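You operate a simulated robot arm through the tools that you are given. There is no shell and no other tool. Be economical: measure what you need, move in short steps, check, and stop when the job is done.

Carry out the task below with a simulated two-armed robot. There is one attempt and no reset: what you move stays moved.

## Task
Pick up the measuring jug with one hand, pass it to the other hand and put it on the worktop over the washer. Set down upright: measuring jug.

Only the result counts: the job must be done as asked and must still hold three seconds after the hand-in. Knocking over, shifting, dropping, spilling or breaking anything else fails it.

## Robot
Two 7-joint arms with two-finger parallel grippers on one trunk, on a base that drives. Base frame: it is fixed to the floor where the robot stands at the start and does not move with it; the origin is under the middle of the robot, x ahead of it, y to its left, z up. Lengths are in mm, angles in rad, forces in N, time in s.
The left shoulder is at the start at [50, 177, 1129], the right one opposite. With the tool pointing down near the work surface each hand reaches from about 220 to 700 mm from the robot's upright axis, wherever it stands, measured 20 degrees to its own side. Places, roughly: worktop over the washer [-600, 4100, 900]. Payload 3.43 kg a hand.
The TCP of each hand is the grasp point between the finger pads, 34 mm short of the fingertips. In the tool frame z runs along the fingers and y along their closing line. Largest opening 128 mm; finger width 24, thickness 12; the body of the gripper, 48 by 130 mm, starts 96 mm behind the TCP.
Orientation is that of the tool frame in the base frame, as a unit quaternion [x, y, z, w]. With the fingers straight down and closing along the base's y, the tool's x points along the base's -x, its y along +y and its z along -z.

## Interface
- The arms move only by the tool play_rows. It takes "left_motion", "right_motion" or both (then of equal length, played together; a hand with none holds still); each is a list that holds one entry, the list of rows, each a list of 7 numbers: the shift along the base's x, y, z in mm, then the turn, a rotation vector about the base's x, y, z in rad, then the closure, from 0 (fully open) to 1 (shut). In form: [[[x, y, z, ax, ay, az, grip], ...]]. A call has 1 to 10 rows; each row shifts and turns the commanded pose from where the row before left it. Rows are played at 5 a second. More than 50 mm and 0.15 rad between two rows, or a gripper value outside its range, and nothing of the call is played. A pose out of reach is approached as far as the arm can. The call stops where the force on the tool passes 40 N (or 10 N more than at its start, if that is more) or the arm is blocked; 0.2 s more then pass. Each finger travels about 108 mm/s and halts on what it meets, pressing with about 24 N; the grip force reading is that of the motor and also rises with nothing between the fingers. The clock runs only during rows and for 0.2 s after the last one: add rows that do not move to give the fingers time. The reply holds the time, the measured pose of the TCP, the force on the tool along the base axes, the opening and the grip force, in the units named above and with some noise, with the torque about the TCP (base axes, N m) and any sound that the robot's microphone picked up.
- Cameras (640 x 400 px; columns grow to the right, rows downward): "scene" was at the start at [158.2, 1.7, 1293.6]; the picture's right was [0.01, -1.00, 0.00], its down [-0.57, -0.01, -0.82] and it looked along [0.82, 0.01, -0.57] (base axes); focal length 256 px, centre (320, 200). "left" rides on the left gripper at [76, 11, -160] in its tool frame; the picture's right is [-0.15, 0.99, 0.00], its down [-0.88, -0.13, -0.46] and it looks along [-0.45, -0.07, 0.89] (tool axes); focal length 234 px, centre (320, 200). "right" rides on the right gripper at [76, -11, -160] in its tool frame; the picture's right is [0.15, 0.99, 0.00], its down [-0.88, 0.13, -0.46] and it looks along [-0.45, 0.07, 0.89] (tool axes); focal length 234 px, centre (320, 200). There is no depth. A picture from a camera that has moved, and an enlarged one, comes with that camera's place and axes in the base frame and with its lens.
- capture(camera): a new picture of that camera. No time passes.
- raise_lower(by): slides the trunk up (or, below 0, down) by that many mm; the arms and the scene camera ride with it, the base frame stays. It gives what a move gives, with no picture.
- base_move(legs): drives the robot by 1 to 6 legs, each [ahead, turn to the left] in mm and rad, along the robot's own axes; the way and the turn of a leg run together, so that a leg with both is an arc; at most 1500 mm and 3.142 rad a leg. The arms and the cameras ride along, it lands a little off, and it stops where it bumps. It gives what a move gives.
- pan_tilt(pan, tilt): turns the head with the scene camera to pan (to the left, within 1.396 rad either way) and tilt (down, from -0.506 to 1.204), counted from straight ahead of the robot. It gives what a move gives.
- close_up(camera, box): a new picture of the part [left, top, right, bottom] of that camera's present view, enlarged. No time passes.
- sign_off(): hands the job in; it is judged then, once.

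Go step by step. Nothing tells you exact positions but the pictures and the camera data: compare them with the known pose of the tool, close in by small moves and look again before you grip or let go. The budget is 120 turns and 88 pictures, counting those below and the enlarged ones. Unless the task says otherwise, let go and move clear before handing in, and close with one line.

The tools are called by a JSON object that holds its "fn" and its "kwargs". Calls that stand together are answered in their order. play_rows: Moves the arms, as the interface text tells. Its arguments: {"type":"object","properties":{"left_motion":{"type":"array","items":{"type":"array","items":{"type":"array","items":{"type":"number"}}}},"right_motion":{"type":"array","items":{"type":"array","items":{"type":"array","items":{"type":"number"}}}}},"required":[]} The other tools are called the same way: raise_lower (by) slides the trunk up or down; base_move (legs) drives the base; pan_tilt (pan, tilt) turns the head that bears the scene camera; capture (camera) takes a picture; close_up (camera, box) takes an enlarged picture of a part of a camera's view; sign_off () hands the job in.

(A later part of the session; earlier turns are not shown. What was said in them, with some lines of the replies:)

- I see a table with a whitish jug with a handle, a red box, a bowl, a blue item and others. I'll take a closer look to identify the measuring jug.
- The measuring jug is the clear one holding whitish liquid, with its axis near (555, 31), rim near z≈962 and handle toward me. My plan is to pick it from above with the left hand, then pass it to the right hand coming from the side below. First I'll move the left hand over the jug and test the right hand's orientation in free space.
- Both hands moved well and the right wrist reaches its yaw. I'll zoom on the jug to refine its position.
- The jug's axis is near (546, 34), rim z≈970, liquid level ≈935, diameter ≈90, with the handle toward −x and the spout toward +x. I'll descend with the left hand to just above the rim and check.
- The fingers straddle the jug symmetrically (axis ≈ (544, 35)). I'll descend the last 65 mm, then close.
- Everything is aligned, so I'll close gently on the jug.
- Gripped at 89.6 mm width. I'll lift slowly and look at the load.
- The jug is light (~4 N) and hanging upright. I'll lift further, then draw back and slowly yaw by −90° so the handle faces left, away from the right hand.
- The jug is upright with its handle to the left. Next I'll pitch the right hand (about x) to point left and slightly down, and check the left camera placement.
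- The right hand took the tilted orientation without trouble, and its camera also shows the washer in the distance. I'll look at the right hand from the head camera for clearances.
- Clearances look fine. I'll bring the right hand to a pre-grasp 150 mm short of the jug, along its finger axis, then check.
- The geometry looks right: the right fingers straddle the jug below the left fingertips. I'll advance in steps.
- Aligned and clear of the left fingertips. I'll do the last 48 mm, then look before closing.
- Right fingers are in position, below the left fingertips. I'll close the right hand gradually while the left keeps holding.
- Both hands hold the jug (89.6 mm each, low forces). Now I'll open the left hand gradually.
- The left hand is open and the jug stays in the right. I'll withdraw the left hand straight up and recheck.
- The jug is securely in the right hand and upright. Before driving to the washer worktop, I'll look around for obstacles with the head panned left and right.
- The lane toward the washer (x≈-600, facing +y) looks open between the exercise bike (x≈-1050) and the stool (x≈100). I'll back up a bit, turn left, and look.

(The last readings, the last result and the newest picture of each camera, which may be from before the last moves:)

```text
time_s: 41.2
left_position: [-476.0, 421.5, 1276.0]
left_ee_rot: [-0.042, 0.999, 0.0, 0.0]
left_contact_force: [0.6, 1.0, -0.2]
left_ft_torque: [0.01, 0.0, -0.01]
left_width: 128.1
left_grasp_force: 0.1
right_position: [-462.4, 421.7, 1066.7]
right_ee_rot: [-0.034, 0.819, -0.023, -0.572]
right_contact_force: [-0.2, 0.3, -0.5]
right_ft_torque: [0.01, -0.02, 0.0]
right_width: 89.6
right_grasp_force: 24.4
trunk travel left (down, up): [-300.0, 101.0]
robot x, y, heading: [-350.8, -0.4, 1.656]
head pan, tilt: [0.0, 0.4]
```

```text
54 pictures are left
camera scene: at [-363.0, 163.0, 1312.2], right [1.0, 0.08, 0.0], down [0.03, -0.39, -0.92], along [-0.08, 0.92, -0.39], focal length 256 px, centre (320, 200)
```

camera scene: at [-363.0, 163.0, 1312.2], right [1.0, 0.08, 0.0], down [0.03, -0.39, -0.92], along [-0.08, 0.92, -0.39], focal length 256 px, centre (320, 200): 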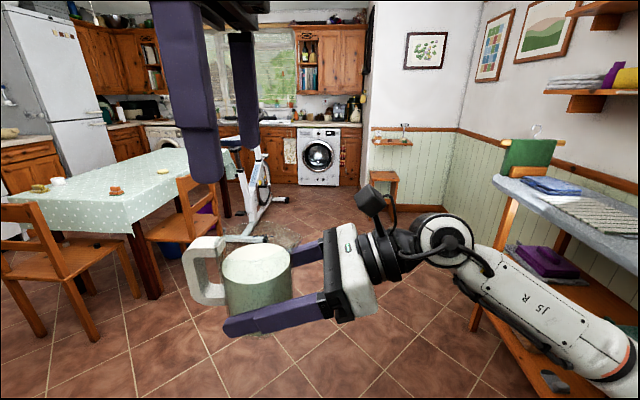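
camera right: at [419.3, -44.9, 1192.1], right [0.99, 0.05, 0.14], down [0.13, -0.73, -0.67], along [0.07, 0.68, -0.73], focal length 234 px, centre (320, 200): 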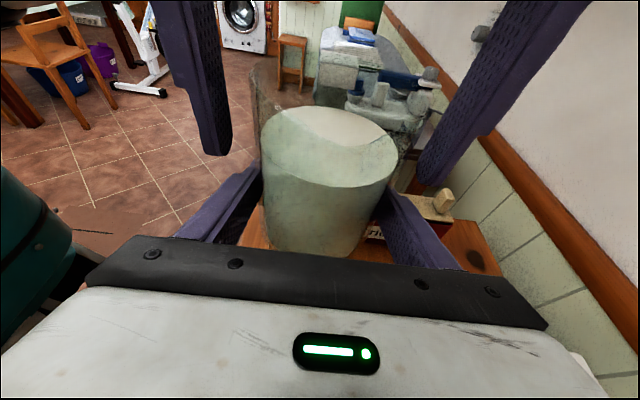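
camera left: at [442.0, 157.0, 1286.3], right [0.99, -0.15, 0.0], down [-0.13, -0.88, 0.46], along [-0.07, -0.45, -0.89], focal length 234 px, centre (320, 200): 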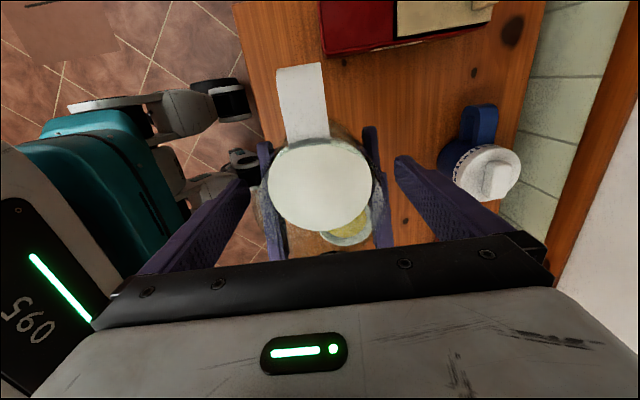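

The washer is straight ahead (x from about −990 to −390, front near y≈3800). The lane is clear, so I'll straighten slightly and drive about 2.5 m.

{"fn": "base_move", "kwargs": {"legs": [[0, -0.06], [1300, 0], [1200, 0]]}}

{"fn": "capture", "kwargs": {"camera": "scene"}}

```text
time_s: 53.9
left_position: [-509.7, 2940.1, 1276.1]
left_ee_rot: [-0.014, 1.0, 0.0, -0.001]
left_contact_force: [0.0, 0.3, 0.0]
left_ft_torque: [0.0, -0.01, 0.0]
left_width: 128.1
left_grasp_force: 0.0
right_position: [-498.4, 2942.1, 1066.2]
right_ee_rot: [-0.011, 0.82, -0.007, -0.572]
right_contact_force: [-0.3, 0.9, -0.6]
right_ft_torque: [0.01, -0.04, 0.03]
right_width: 89.3
right_grasp_force: 24.0
trunk travel left (down, up): [-300.0, 101.0]
robot x, y, heading: [-408.1, 2513.5, 1.594]
head pan, tilt: [0.0, 0.4]
```

```text
53 pictures are left
camera scene: at [-412.2, 2676.4, 1312.2], right [1.0, 0.03, 0.0], down [0.01, -0.39, -0.92], along [-0.03, 0.92, -0.39], focal length 256 px, centre (320, 200)
```

scene: 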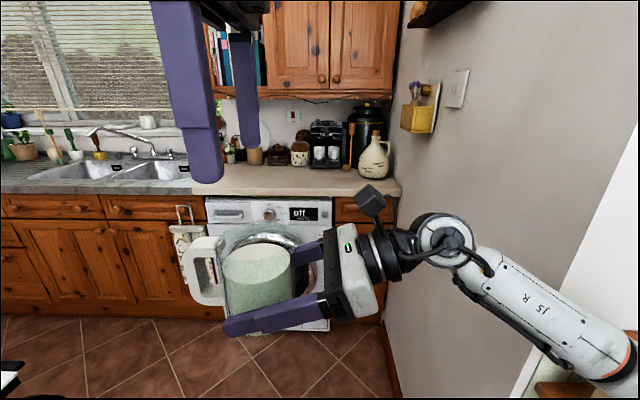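

I see the clear stretch of worktop above the washer, with a side wall close on the right (x≈-110). To keep my right elbow off that wall, I'll yaw the right hand toward pointing forward-left, moving the left hand aside first.

{"fn": "play_rows", "kwargs": {"left_motion": [[[-20, 0, 0, 0, 0, 0, 0], [-30, 0, 0, 0, 0, 0, 0], [-30, 0, 0, 0, 0, 0, 0], [-30, 0, 0, 0, 0, 0, 0], [-30, 0, 0, 0, 0, 0, 0], [-20, 0, 0, 0, 0, 0, 0]]]}}

{"fn": "play_rows", "kwargs": {"right_motion": [[[0, 5, 0, 0, 0, -0.04, 1], [0, 10, 0, 0, 0, -0.08, 1], [0, 10, 0, 0, 0, -0.1, 1], [0, 10, 0, 0, 0, -0.1, 1], [0, 10, 0, 0, 0, -0.1, 1], [0, 10, 0, 0, 0, -0.1, 1], [0, 10, 0, 0, 0, -0.1, 1], [0, 5, 0, 0, 0, -0.1, 1], [0, 5, 0, 0, 0, -0.06, 1], [0, 0, 0, 0, 0, 0, 1]]]}}

{"fn": "capture", "kwargs": {"camera": "scene"}}

```text
time_s: 55.3
left_position: [-669.4, 2942.3, 1275.9]
left_ee_rot: [-0.015, 1.0, -0.001, 0.0]
left_contact_force: [-1.1, 0.3, 0.0]
left_ft_torque: [0.02, -0.01, -0.01]
left_width: 128.2
left_grasp_force: 0.0
right_position: [-497.7, 2940.8, 1066.1]
right_ee_rot: [-0.01, 0.82, -0.006, -0.572]
right_contact_force: [0.4, 0.3, -1.0]
right_ft_torque: [-0.01, -0.01, -0.02]
right_width: 89.5
right_grasp_force: 24.1
trunk travel left (down, up): [-300.0, 101.0]
robot x, y, heading: [-408.3, 2511.6, 1.6]
head pan, tilt: [0.0, 0.4]
```

```text
time_s: 57.5
left_position: [-669.6, 2941.2, 1277.2]
left_ee_rot: [-0.014, 1.0, -0.001, -0.001]
left_contact_force: [0.6, -1.1, 0.2]
left_ft_torque: [0.01, 0.01, 0.0]
left_width: 127.9
left_grasp_force: 0.1
right_position: [-497.9, 3016.0, 1066.3]
right_ee_rot: [0.302, 0.763, 0.212, -0.531]
right_contact_force: [1.3, 0.6, 0.7]
right_ft_torque: [-0.01, -0.01, -0.03]
right_width: 89.4
right_grasp_force: 24.0
trunk travel left (down, up): [-300.0, 101.0]
robot x, y, heading: [-408.0, 2516.4, 1.596]
head pan, tilt: [0.0, 0.4]
```

```text
52 pictures are left
camera scene: at [-412.1, 2676.3, 1312.2], right [1.0, 0.03, 0.0], down [0.01, -0.39, -0.92], along [-0.03, 0.92, -0.39], focal length 256 px, centre (320, 200)
```

scene: 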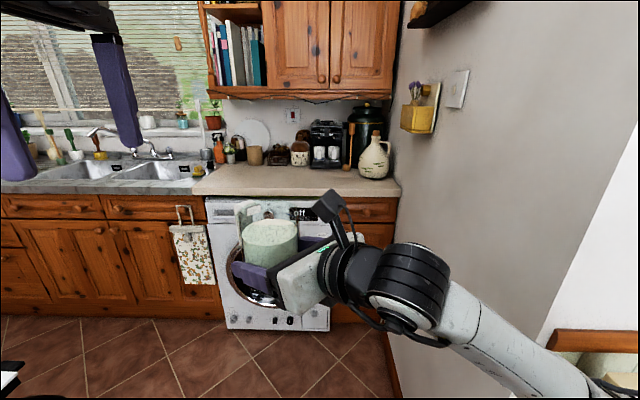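

The arm is better tucked, but its elbow would hang over the counter when lowering. I'll yaw the hand further so it points straight forward, which keeps the elbow behind the counter edge.

{"fn": "play_rows", "kwargs": {"right_motion": [[[5, 5, 0, 0, 0, -0.04, 1], [12, 8, 0, 0, 0, -0.08, 1], [12, 8, 0, 0, 0, -0.1, 1], [12, 8, 0, 0, 0, -0.1, 1], [12, 8, 0, 0, 0, -0.1, 1], [12, 8, 0, 0, 0, -0.1, 1], [12, 8, 0, 0, 0, -0.1, 1], [12, 8, 0, 0, 0, -0.08, 1], [6, 5, 0, 0, 0, -0.05, 1], [0, 0, 0, 0, 0, 0, 1]]]}}

{"fn": "pan_tilt", "kwargs": {"pan": -0.3, "tilt": 0.7}}

{"fn": "capture", "kwargs": {"camera": "scene"}}

```text
time_s: 59.7
left_position: [-668.4, 2942.2, 1276.3]
left_ee_rot: [-0.014, 1.0, -0.001, -0.001]
left_contact_force: [0.2, 0.3, -0.7]
left_ft_torque: [0.01, 0.01, -0.02]
left_width: 128.0
left_grasp_force: 0.1
right_position: [-403.1, 3081.7, 1066.3]
right_ee_rot: [0.56, 0.6, 0.391, -0.417]
right_contact_force: [-0.6, 0.1, 0.8]
right_ft_torque: [-0.05, 0.02, 0.02]
right_width: 89.6
right_grasp_force: 24.0
trunk travel left (down, up): [-300.0, 101.0]
robot x, y, heading: [-406.8, 2508.2, 1.6]
head pan, tilt: [0.0, 0.4]
```

```text
time_s: 60.5
left_position: [-668.7, 2941.5, 1276.8]
left_ee_rot: [-0.015, 1.0, -0.001, -0.001]
left_contact_force: [0.1, 0.3, -0.2]
left_ft_torque: [0.01, 0.0, 0.01]
left_width: 128.3
left_grasp_force: 0.1
right_position: [-402.0, 3080.3, 1066.5]
right_ee_rot: [0.56, 0.599, 0.392, -0.417]
right_contact_force: [-0.3, -0.3, -0.5]
right_ft_torque: [-0.06, 0.01, -0.02]
right_width: 89.3
right_grasp_force: 23.9
trunk travel left (down, up): [-300.0, 101.0]
robot x, y, heading: [-405.1, 2509.7, 1.602]
head pan, tilt: [-0.3, 0.7]
```

```text
51 pictures are left
camera scene: at [-386.8, 2665.6, 1285.4], right [0.96, -0.27, 0.0], down [-0.17, -0.62, -0.77], along [0.2, 0.74, -0.64], focal length 256 px, centre (320, 200)
```

scene: 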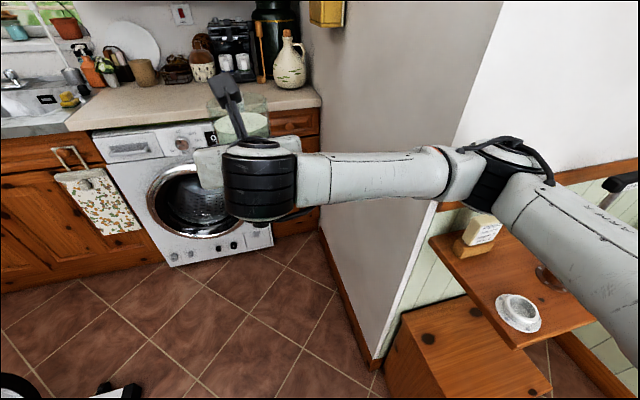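

The hand now points forward with the elbow out right at a safe height. I'll look left to check bike clearance before the angled drive to about (-660, 3360).

{"fn": "pan_tilt", "kwargs": {"pan": 0.8, "tilt": 0.5}}

{"fn": "capture", "kwargs": {"camera": "scene"}}

```text
time_s: 61.8
left_position: [-668.9, 2942.2, 1275.5]
left_ee_rot: [-0.014, 1.0, 0.0, 0.0]
left_contact_force: [1.0, -0.3, 0.5]
left_ft_torque: [0.03, 0.01, 0.01]
left_width: 128.1
left_grasp_force: 0.0
right_position: [-402.7, 3081.6, 1065.7]
right_ee_rot: [0.56, 0.599, 0.392, -0.417]
right_contact_force: [-1.2, 0.3, 0.1]
right_ft_torque: [-0.04, -0.03, -0.03]
right_width: 89.3
right_grasp_force: 24.0
trunk travel left (down, up): [-300.0, 101.0]
robot x, y, heading: [-405.1, 2513.6, 1.595]
head pan, tilt: [0.799, 0.499]
```

```text
50 pictures are left
camera scene: at [-476.4, 2645.3, 1303.0], right [0.68, 0.74, 0.0], down [0.35, -0.32, -0.88], along [-0.65, 0.59, -0.48], focal length 256 px, centre (320, 200)
```

scene: 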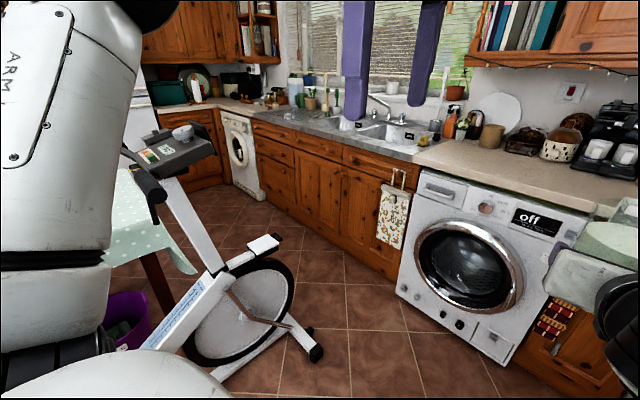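

The bike's handlebar is near (-1050, 2700) at z≈1100 and its foot near (-1070, 3150), so my lane is clear. I'll drive the first angled part.

{"fn": "base_move", "kwargs": {"legs": [[0, 0.45], [400, 0], [0, -0.33]]}}

{"fn": "pan_tilt", "kwargs": {"pan": -0.1, "tilt": 0.5}}

{"fn": "capture", "kwargs": {"camera": "scene"}}

```text
time_s: 66.7
left_position: [-903.0, 3261.0, 1276.8]
left_ee_rot: [-0.075, 0.997, -0.001, 0.0]
left_contact_force: [-0.2, 0.4, -0.3]
left_ft_torque: [-0.01, 0.04, 0.02]
left_width: 128.1
left_grasp_force: 0.1
right_position: [-655.0, 3433.1, 1066.8]
right_ee_rot: [0.522, 0.632, 0.365, -0.441]
right_contact_force: [0.6, -0.9, -0.3]
right_ft_torque: [0.0, 0.03, -0.01]
right_width: 89.6
right_grasp_force: 23.9
trunk travel left (down, up): [-300.0, 101.0]
robot x, y, heading: [-594.4, 2867.5, 1.718]
head pan, tilt: [0.799, 0.499]
```

```text
time_s: 67.8
left_position: [-904.5, 3261.6, 1276.5]
left_ee_rot: [-0.075, 0.997, -0.001, -0.001]
left_contact_force: [0.5, -0.4, 0.0]
left_ft_torque: [-0.02, -0.05, 0.01]
left_width: 128.0
left_grasp_force: 0.1
right_position: [-656.5, 3432.5, 1065.9]
right_ee_rot: [0.523, 0.632, 0.366, -0.44]
right_contact_force: [-1.0, -0.1, 0.1]
right_ft_torque: [0.01, -0.01, 0.0]
right_width: 89.7
right_grasp_force: 23.5
trunk travel left (down, up): [-300.0, 101.0]
robot x, y, heading: [-590.6, 2866.1, 1.721]
head pan, tilt: [-0.099, 0.499]
```

```text
49 pictures are left
camera scene: at [-607.2, 3027.8, 1303.0], right [1.0, 0.05, 0.0], down [0.03, -0.48, -0.88], along [-0.05, 0.88, -0.48], focal length 256 px, centre (320, 200)
```

scene: 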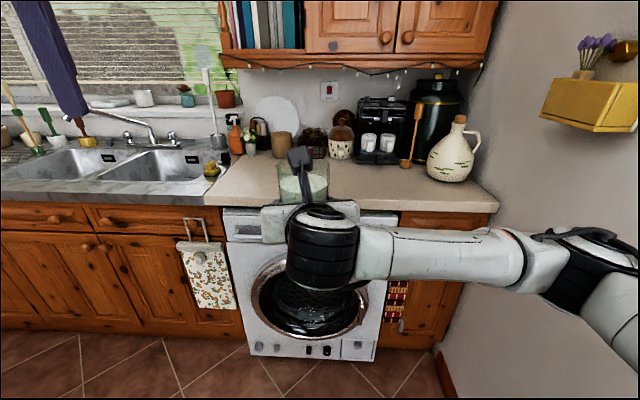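

A flower box on the right wall sits at z≈1200–1300, so I'll lower the trunk 50 mm for elbow clearance, retract the left hand, and drive the last stretch.

{"fn": "play_rows", "kwargs": {"left_motion": [[[5, -25, 0, 0, 0, 0, 0], [5, -25, 0, 0, 0, 0, 0], [5, -25, 0, 0, 0, 0, 0], [5, -25, 0, 0, 0, 0, 0], [5, -25, 0, 0, 0, 0, 0]]]}}

{"fn": "raise_lower", "kwargs": {"by": -50}}

{"fn": "base_move", "kwargs": {"legs": [[0, 0.05], [300, 0]]}}

{"fn": "capture", "kwargs": {"camera": "scene"}}

```text
time_s: 69.0
left_position: [-879.2, 3134.1, 1276.5]
left_ee_rot: [-0.076, 0.997, -0.001, -0.001]
left_contact_force: [0.2, -0.6, -0.4]
left_ft_torque: [0.04, 0.03, 0.02]
left_width: 127.9
left_grasp_force: 0.0
right_position: [-655.7, 3431.9, 1065.6]
right_ee_rot: [0.522, 0.632, 0.366, -0.44]
right_contact_force: [0.0, 0.2, 0.0]
right_ft_torque: [-0.02, -0.04, 0.01]
right_width: 89.4
right_grasp_force: 23.8
trunk travel left (down, up): [-300.0, 101.0]
robot x, y, heading: [-591.2, 2865.3, 1.723]
head pan, tilt: [-0.099, 0.499]
```

```text
time_s: 70.0
left_position: [-879.4, 3134.8, 1227.2]
left_ee_rot: [-0.075, 0.997, -0.001, -0.001]
left_contact_force: [-0.3, -0.3, 0.1]
left_ft_torque: [0.02, 0.01, 0.01]
left_width: 128.0
left_grasp_force: 0.1
right_position: [-656.4, 3432.4, 1016.4]
right_ee_rot: [0.522, 0.632, 0.366, -0.441]
right_contact_force: [-0.2, -0.7, -0.1]
right_ft_torque: [-0.03, 0.01, 0.0]
right_width: 89.6
right_grasp_force: 24.5
trunk travel left (down, up): [-250.0, 151.0]
robot x, y, heading: [-590.8, 2864.4, 1.723]
head pan, tilt: [-0.099, 0.499]
```

```text
time_s: 72.4
left_position: [-953.1, 3410.1, 1226.3]
left_ee_rot: [-0.101, 0.995, -0.001, -0.001]
left_contact_force: [-0.1, 0.8, -1.0]
left_ft_torque: [-0.06, 0.01, -0.02]
left_width: 127.7
left_grasp_force: 0.1
right_position: [-745.8, 3719.3, 1016.2]
right_ee_rot: [0.506, 0.646, 0.353, -0.45]
right_contact_force: [-0.7, -0.3, -0.3]
right_ft_torque: [-0.01, -0.01, -0.01]
right_width: 89.4
right_grasp_force: 23.5
trunk travel left (down, up): [-250.0, 151.0]
robot x, y, heading: [-650.3, 3154.8, 1.775]
head pan, tilt: [-0.099, 0.499]
```

```text
48 pictures are left
camera scene: at [-675.1, 3317.5, 1252.9], right [0.99, 0.1, 0.0], down [0.05, -0.48, -0.88], along [-0.09, 0.87, -0.48], focal length 256 px, centre (320, 200)
```

scene: 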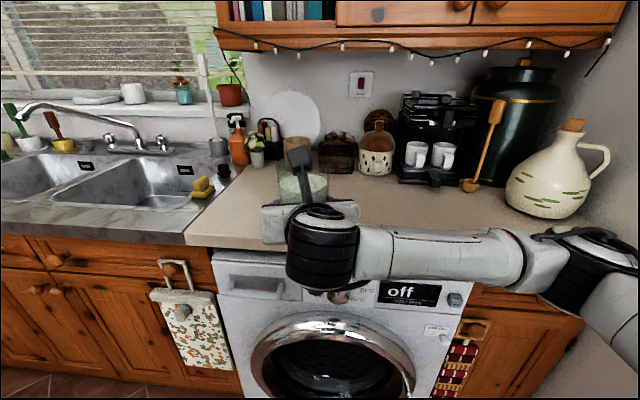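

The open worktop over the washer runs from about x −935 to −380, y 3730 to 4150. I'll drive 210 mm more and straighten.

{"fn": "base_move", "kwargs": {"legs": [[210, 0], [0, -0.2]]}}

{"fn": "capture", "kwargs": {"camera": "scene"}}

{"fn": "capture", "kwargs": {"camera": "right"}}

```text
time_s: 74.8
left_position: [-936.4, 3669.8, 1226.0]
left_ee_rot: [0.0, 1.0, -0.001, 0.0]
left_contact_force: [0.5, 0.7, -0.1]
left_ft_torque: [-0.01, 0.0, 0.0]
left_width: 127.9
left_grasp_force: 0.0
right_position: [-672.1, 3928.9, 1015.6]
right_ee_rot: [0.569, 0.591, 0.398, -0.411]
right_contact_force: [-0.2, -0.3, -0.2]
right_ft_torque: [-0.01, 0.01, 0.02]
right_width: 89.7
right_grasp_force: 23.7
trunk travel left (down, up): [-250.0, 151.0]
robot x, y, heading: [-693.5, 3361.3, 1.579]
head pan, tilt: [-0.099, 0.499]
```

```text
47 pictures are left
camera scene: at [-684.0, 3523.0, 1253.0], right [1.0, -0.1, 0.0], down [-0.05, -0.48, -0.88], along [0.09, 0.87, -0.48], focal length 256 px, centre (320, 200)
```

scene: 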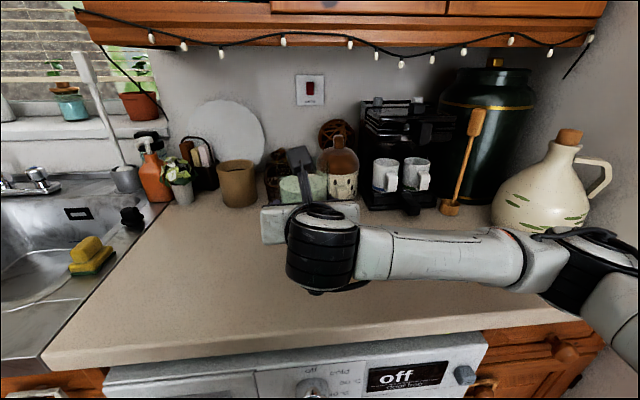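

```text
46 pictures are left
camera right: at [-678.5, 3806.3, 1141.9], right [0.99, 0.09, 0.14], down [0.16, -0.73, -0.67], along [0.04, 0.68, -0.73], focal length 234 px, centre (320, 200)
```

right: 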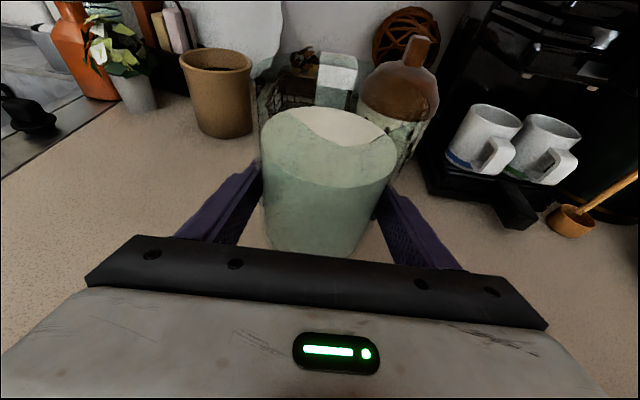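

The jug hovers over a free area at (-672, 3929). My elbow is over the counter edge, so I'll raise the trunk 100 mm and then lower with the arm only, which keeps the elbow higher.

{"fn": "raise_lower", "kwargs": {"by": 100}}

{"fn": "play_rows", "kwargs": {"right_motion": [[[0, 0, -5, 0, 0, 0, 1], [0, 0, -12, 0, 0, 0, 1], [0, 0, -12, 0, 0, 0, 1], [0, 0, -12, 0, 0, 0, 1], [0, 0, -12, 0, 0, 0, 1], [0, 0, -12, 0, 0, 0, 1], [0, 0, -12, 0, 0, 0, 1], [0, 0, -12, 0, 0, 0, 1], [0, 0, -10, 0, 0, 0, 1], [0, 0, 0, 0, 0, 0, 1]]]}}

{"fn": "capture", "kwargs": {"camera": "scene"}}

```text
time_s: 76.1
left_position: [-937.0, 3669.8, 1327.0]
left_ee_rot: [-0.001, 1.0, -0.002, 0.001]
left_contact_force: [1.0, -0.1, 1.0]
left_ft_torque: [-0.01, 0.01, 0.01]
left_width: 128.0
left_grasp_force: 0.0
right_position: [-671.9, 3929.6, 1114.8]
right_ee_rot: [0.568, 0.592, 0.398, -0.411]
right_contact_force: [-0.2, 0.1, -4.1]
right_ft_torque: [-0.03, 0.0, -0.02]
right_width: 89.5
right_grasp_force: 23.5
trunk travel left (down, up): [-350.0, 51.0]
robot x, y, heading: [-695.2, 3363.7, 1.572]
head pan, tilt: [-0.099, 0.499]
```

```text
time_s: 78.3
left_position: [-936.9, 3670.8, 1327.0]
left_ee_rot: [0.0, 1.0, -0.001, -0.001]
left_contact_force: [-0.7, 0.0, -0.4]
left_ft_torque: [0.0, 0.02, 0.01]
left_width: 128.5
left_grasp_force: 0.2
right_position: [-671.8, 3931.4, 1016.9]
right_ee_rot: [0.569, 0.591, 0.397, -0.411]
right_contact_force: [-0.2, 0.6, -4.3]
right_ft_torque: [-0.04, 0.03, -0.03]
right_width: 89.3
right_grasp_force: 23.6
trunk travel left (down, up): [-350.0, 51.0]
robot x, y, heading: [-692.4, 3365.1, 1.575]
head pan, tilt: [-0.099, 0.499]
```

```text
45 pictures are left
camera scene: at [-684.4, 3522.8, 1353.1], right [1.0, -0.1, 0.0], down [-0.05, -0.48, -0.88], along [0.09, 0.87, -0.48], focal length 256 px, centre (320, 200)
```

scene: 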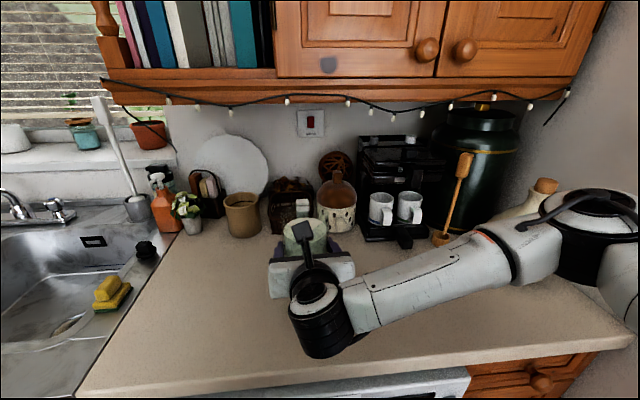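

The elbow is now high, clear of the counter and vase. I'll lower to about 15 mm above the worktop.

{"fn": "play_rows", "kwargs": {"right_motion": [[[0, 0, -5, 0, 0, 0, 1], [0, 0, -9, 0, 0, 0, 1], [0, 0, -9, 0, 0, 0, 1], [0, 0, -9, 0, 0, 0, 1], [0, 0, -9, 0, 0, 0, 1], [0, 0, -9, 0, 0, 0, 1], [0, 0, -6, 0, 0, 0, 1], [0, 0, -3, 0, 0, 0, 1], [0, 0, 0, 0, 0, 0, 1]]]}}

{"fn": "pan_tilt", "kwargs": {"pan": 0.0, "tilt": 0.6}}

{"fn": "capture", "kwargs": {"camera": "scene"}}

{"fn": "capture", "kwargs": {"camera": "right"}}

```text
time_s: 80.3
left_position: [-937.1, 3669.2, 1327.6]
left_ee_rot: [0.0, 1.0, 0.0, -0.001]
left_contact_force: [0.1, -0.2, 0.1]
left_ft_torque: [0.0, 0.02, 0.02]
left_width: 127.9
left_grasp_force: 0.1
right_position: [-673.2, 3930.3, 958.2]
right_ee_rot: [0.568, 0.591, 0.398, -0.411]
right_contact_force: [-0.1, 1.3, -4.5]
right_ft_torque: [0.0, -0.02, -0.01]
right_width: 89.4
right_grasp_force: 24.4
trunk travel left (down, up): [-350.0, 51.0]
robot x, y, heading: [-693.8, 3359.3, 1.573]
head pan, tilt: [-0.099, 0.499]
```

```text
time_s: 81.0
left_position: [-937.2, 3669.5, 1327.9]
left_ee_rot: [0.0, 1.0, -0.001, -0.001]
left_contact_force: [0.0, -0.4, 0.7]
left_ft_torque: [0.04, 0.02, 0.03]
left_width: 128.0
left_grasp_force: 0.0
right_position: [-673.0, 3929.0, 958.5]
right_ee_rot: [0.568, 0.591, 0.398, -0.412]
right_contact_force: [0.4, -0.3, -4.6]
right_ft_torque: [-0.01, 0.0, -0.02]
right_width: 89.2
right_grasp_force: 24.5
trunk travel left (down, up): [-350.0, 51.0]
robot x, y, heading: [-695.6, 3362.1, 1.573]
head pan, tilt: [0.0, 0.6]
```

```text
44 pictures are left
camera scene: at [-693.4, 3520.6, 1344.0], right [1.0, 0.0, 0.0], down [0.0, -0.56, -0.83], along [0.0, 0.83, -0.56], focal length 256 px, centre (320, 200)
```

scene: 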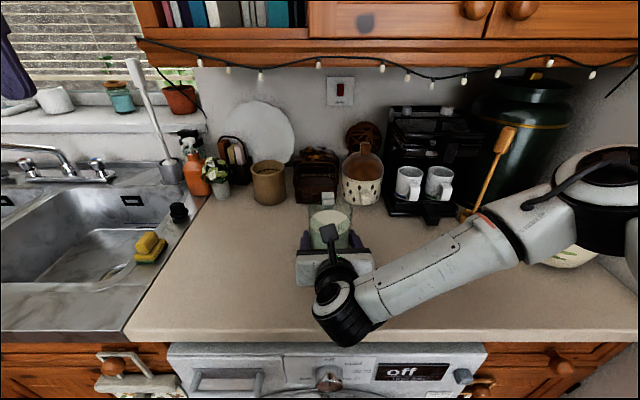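

```text
43 pictures are left
camera right: at [-679.0, 3805.9, 1084.2], right [0.99, 0.09, 0.14], down [0.16, -0.73, -0.67], along [0.04, 0.68, -0.73], focal length 234 px, centre (320, 200)
```

right: 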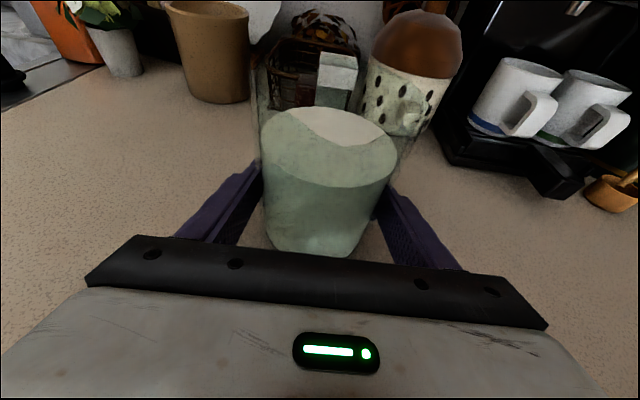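

About 20 mm to go by estimate, with nothing near. I'll lower in 2 mm rows.

{"fn": "play_rows", "kwargs": {"right_motion": [[[0, 0, -3, 0, 0, 0, 1], [0, 0, -3, 0, 0, 0, 1], [0, 0, -2, 0, 0, 0, 1], [0, 0, -2, 0, 0, 0, 1], [0, 0, -2, 0, 0, 0, 1], [0, 0, -2, 0, 0, 0, 1], [0, 0, 0, 0, 0, 0, 1]]]}}

```text
time_s: 82.6
left_position: [-937.2, 3666.8, 1327.4]
left_ee_rot: [0.0, 1.0, 0.001, -0.002]
left_contact_force: [0.2, -0.4, 0.2]
left_ft_torque: [0.0, -0.02, -0.01]
left_width: 128.0
left_grasp_force: 0.0
right_position: [-673.5, 3928.9, 948.5]
right_ee_rot: [0.567, 0.589, 0.401, -0.415]
right_contact_force: [2.1, -1.1, 23.6]
right_ft_torque: [0.04, 0.13, 0.08]
right_width: 89.3
right_grasp_force: 23.9
trunk travel left (down, up): [-350.0, 51.0]
robot x, y, heading: [-693.6, 3361.5, 1.571]
head pan, tilt: [0.0, 0.6]
```

The worktop was met at TCP z≈949. I'll relax the push by a few mm and check the view.

{"fn": "play_rows", "kwargs": {"right_motion": [[[0, 0, 2, 0, 0, 0, 1], [0, 0, 2, 0, 0, 0, 1], [0, 0, 0, 0, 0, 0, 1]]]}}

{"fn": "close_up", "kwargs": {"camera": "scene", "box": [250, 170, 410, 270]}}

{"fn": "capture", "kwargs": {"camera": "right"}}

```text
time_s: 83.4
left_position: [-937.5, 3668.1, 1327.7]
left_ee_rot: [0.0, 1.0, -0.001, -0.001]
left_contact_force: [-0.9, -0.1, -0.2]
left_ft_torque: [-0.02, -0.01, 0.0]
left_width: 128.0
left_grasp_force: 0.2
right_position: [-672.8, 3928.7, 949.8]
right_ee_rot: [0.567, 0.592, 0.397, -0.413]
right_contact_force: [-1.3, 5.9, 11.3]
right_ft_torque: [0.54, 0.52, -0.2]
right_width: 89.5
right_grasp_force: 23.9
trunk travel left (down, up): [-350.0, 51.0]
robot x, y, heading: [-696.8, 3357.8, 1.57]
head pan, tilt: [0.0, 0.6]
```

```text
4.00 times, centred on (330, 220) of scene
camera zoom: at [-693.5, 3519.6, 1344.1], right [1.0, 0.0, 0.0], down [0.0, -0.56, -0.83], along [0.0, 0.83, -0.56], focal length 1022 px, centre (280, 120)
```

zoom: 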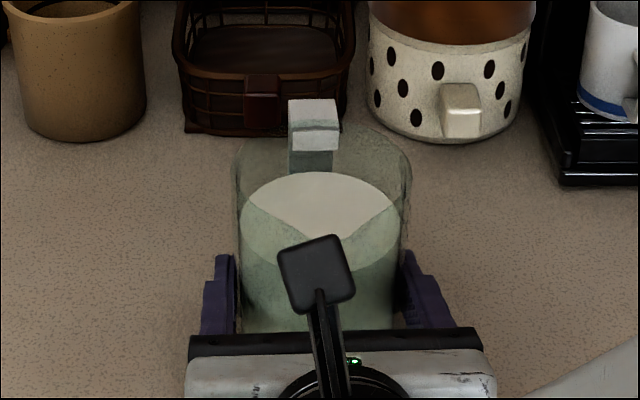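

```text
41 pictures are left
camera right: at [-678.9, 3805.4, 1074.3], right [0.99, 0.09, 0.14], down [0.16, -0.72, -0.67], along [0.04, 0.68, -0.73], focal length 234 px, centre (320, 200)
```

right: 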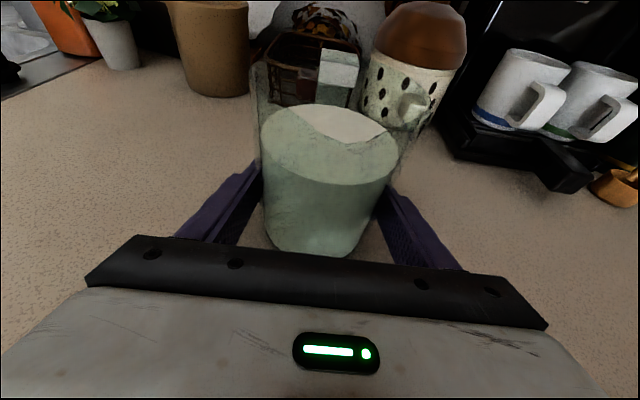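

The jug stands clear of the items behind it. I'll relax a bit more, then open gradually.

{"fn": "play_rows", "kwargs": {"right_motion": [[[0, 0, 1.2, 0, 0, 0, 1], [0, 0, 0, 0, 0, 0, 1], [0, 0, 0, 0, 0, 0, 1]]]}}

```text
time_s: 84.2
left_position: [-937.6, 3668.8, 1326.8]
left_ee_rot: [0.0, 1.0, -0.001, -0.001]
left_contact_force: [0.2, -0.5, -0.6]
left_ft_torque: [0.01, 0.01, 0.02]
left_width: 127.8
left_grasp_force: 0.1
right_position: [-672.7, 3927.6, 949.6]
right_ee_rot: [0.569, 0.592, 0.397, -0.41]
right_contact_force: [-0.7, 2.4, 5.5]
right_ft_torque: [0.45, 0.09, 0.05]
right_width: 89.5
right_grasp_force: 24.2
trunk travel left (down, up): [-350.0, 51.0]
robot x, y, heading: [-693.8, 3356.6, 1.575]
head pan, tilt: [0.0, 0.6]
```

{"fn": "play_rows", "kwargs": {"right_motion": [[[0, 0, 0.8, 0, 0, 0, 1], [0, 0, 0, 0, 0, 0, 0.6], [0, 0, 0, 0, 0, 0, 0.35], [0, 0, 0, 0, 0, 0, 0.3], [0, 0, 0, 0, 0, 0, 0.27], [0, 0, 0, 0, 0, 0, 0.2], [0, 0, 0, 0, 0, 0, 0.1], [0, 0, 0, 0, 0, 0, 0], [0, 0, 0, 0, 0, 0, 0]]]}}

{"fn": "capture", "kwargs": {"camera": "right"}}

```text
time_s: 86.2
left_position: [-937.8, 3670.5, 1326.9]
left_ee_rot: [0.0, 1.0, -0.002, 0.0]
left_contact_force: [-0.3, -0.1, 0.6]
left_ft_torque: [-0.04, 0.04, 0.0]
left_width: 128.0
left_grasp_force: 0.1
right_position: [-672.7, 3928.2, 950.0]
right_ee_rot: [0.569, 0.591, 0.398, -0.411]
right_contact_force: [-0.4, 0.6, -0.6]
right_ft_torque: [-0.01, -0.01, 0.0]
right_width: 128.0
right_grasp_force: 0.0
trunk travel left (down, up): [-350.0, 51.0]
robot x, y, heading: [-691.5, 3361.0, 1.572]
head pan, tilt: [0.0, 0.6]
```

```text
40 pictures are left
camera right: at [-679.0, 3805.8, 1076.2], right [0.99, 0.09, 0.14], down [0.16, -0.73, -0.67], along [0.04, 0.68, -0.73], focal length 234 px, centre (320, 200)
```

right: 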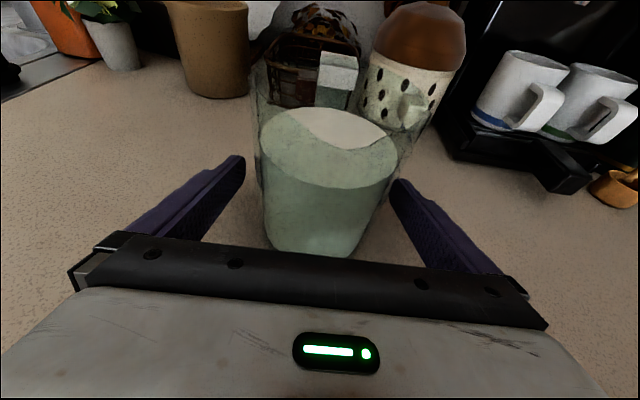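

The jug stands on its own. I'll withdraw the right hand back along its finger axis.

{"fn": "play_rows", "kwargs": {"right_motion": [[[0.3, -7.5, 2.7, 0, 0, 0, 0], [0.5, -14, 5.1, 0, 0, 0, 0], [0.5, -14, 5.1, 0, 0, 0, 0], [0.5, -14, 5.1, 0, 0, 0, 0], [0.5, -14, 5.1, 0, 0, 0, 0], [0.5, -14, 5.1, 0, 0, 0, 0], [0.5, -14, 5.1, 0, 0, 0, 0], [0.5, -14, 5.1, 0, 0, 0, 0], [0.5, -14, 5.1, 0, 0, 0, 0], [0.5, -10, 4, 0, 0, 0, 0]]]}}

{"fn": "capture", "kwargs": {"camera": "scene"}}

{"fn": "capture", "kwargs": {"camera": "right"}}

```text
time_s: 88.4
left_position: [-937.3, 3670.2, 1327.5]
left_ee_rot: [0.0, 1.0, -0.001, 0.0]
left_contact_force: [-0.6, -0.1, 0.7]
left_ft_torque: [0.01, 0.02, 0.0]
left_width: 128.0
left_grasp_force: 0.1
right_position: [-668.5, 3801.3, 999.8]
right_ee_rot: [0.568, 0.592, 0.397, -0.412]
right_contact_force: [1.1, 0.4, 0.8]
right_ft_torque: [0.02, 0.01, 0.01]
right_width: 127.8
right_grasp_force: 0.1
trunk travel left (down, up): [-350.0, 51.0]
robot x, y, heading: [-693.0, 3363.8, 1.571]
head pan, tilt: [0.0, 0.6]
```

```text
39 pictures are left
camera scene: at [-693.5, 3520.2, 1344.0], right [1.0, 0.0, 0.0], down [0.0, -0.56, -0.83], along [0.0, 0.83, -0.56], focal length 256 px, centre (320, 200)
```

scene: 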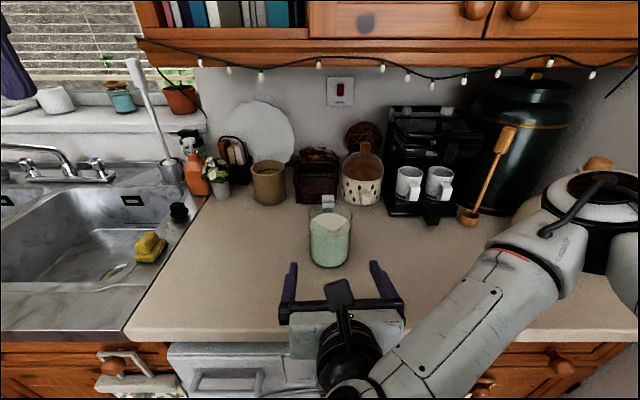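

```text
38 pictures are left
camera right: at [-674.4, 3676.1, 1124.5], right [0.99, 0.09, 0.14], down [0.16, -0.73, -0.67], along [0.04, 0.68, -0.73], focal length 234 px, centre (320, 200)
```

right: 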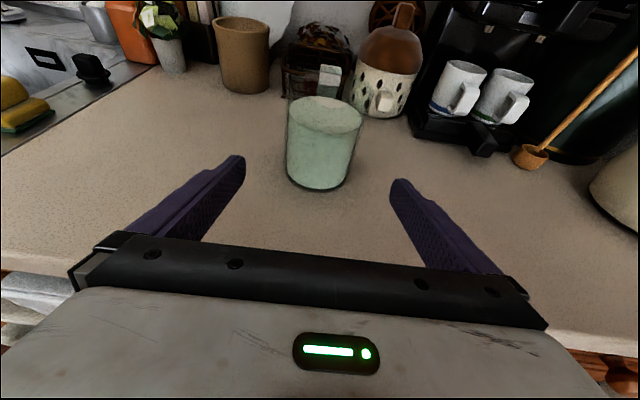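

The jug stands upright on the worktop over the washer with both hands clear and nothing else disturbed. I'm handing in now.

{"fn": "sign_off", "kwargs": {}}

```text
The job is handed in.
```

I picked up the measuring jug with the left hand, passed it to the right hand in mid-air, and set it upright on the worktop over the washer. I then let go, moved clear and handed the job in. The final pictures showed nothing spilled and nothing else moved.
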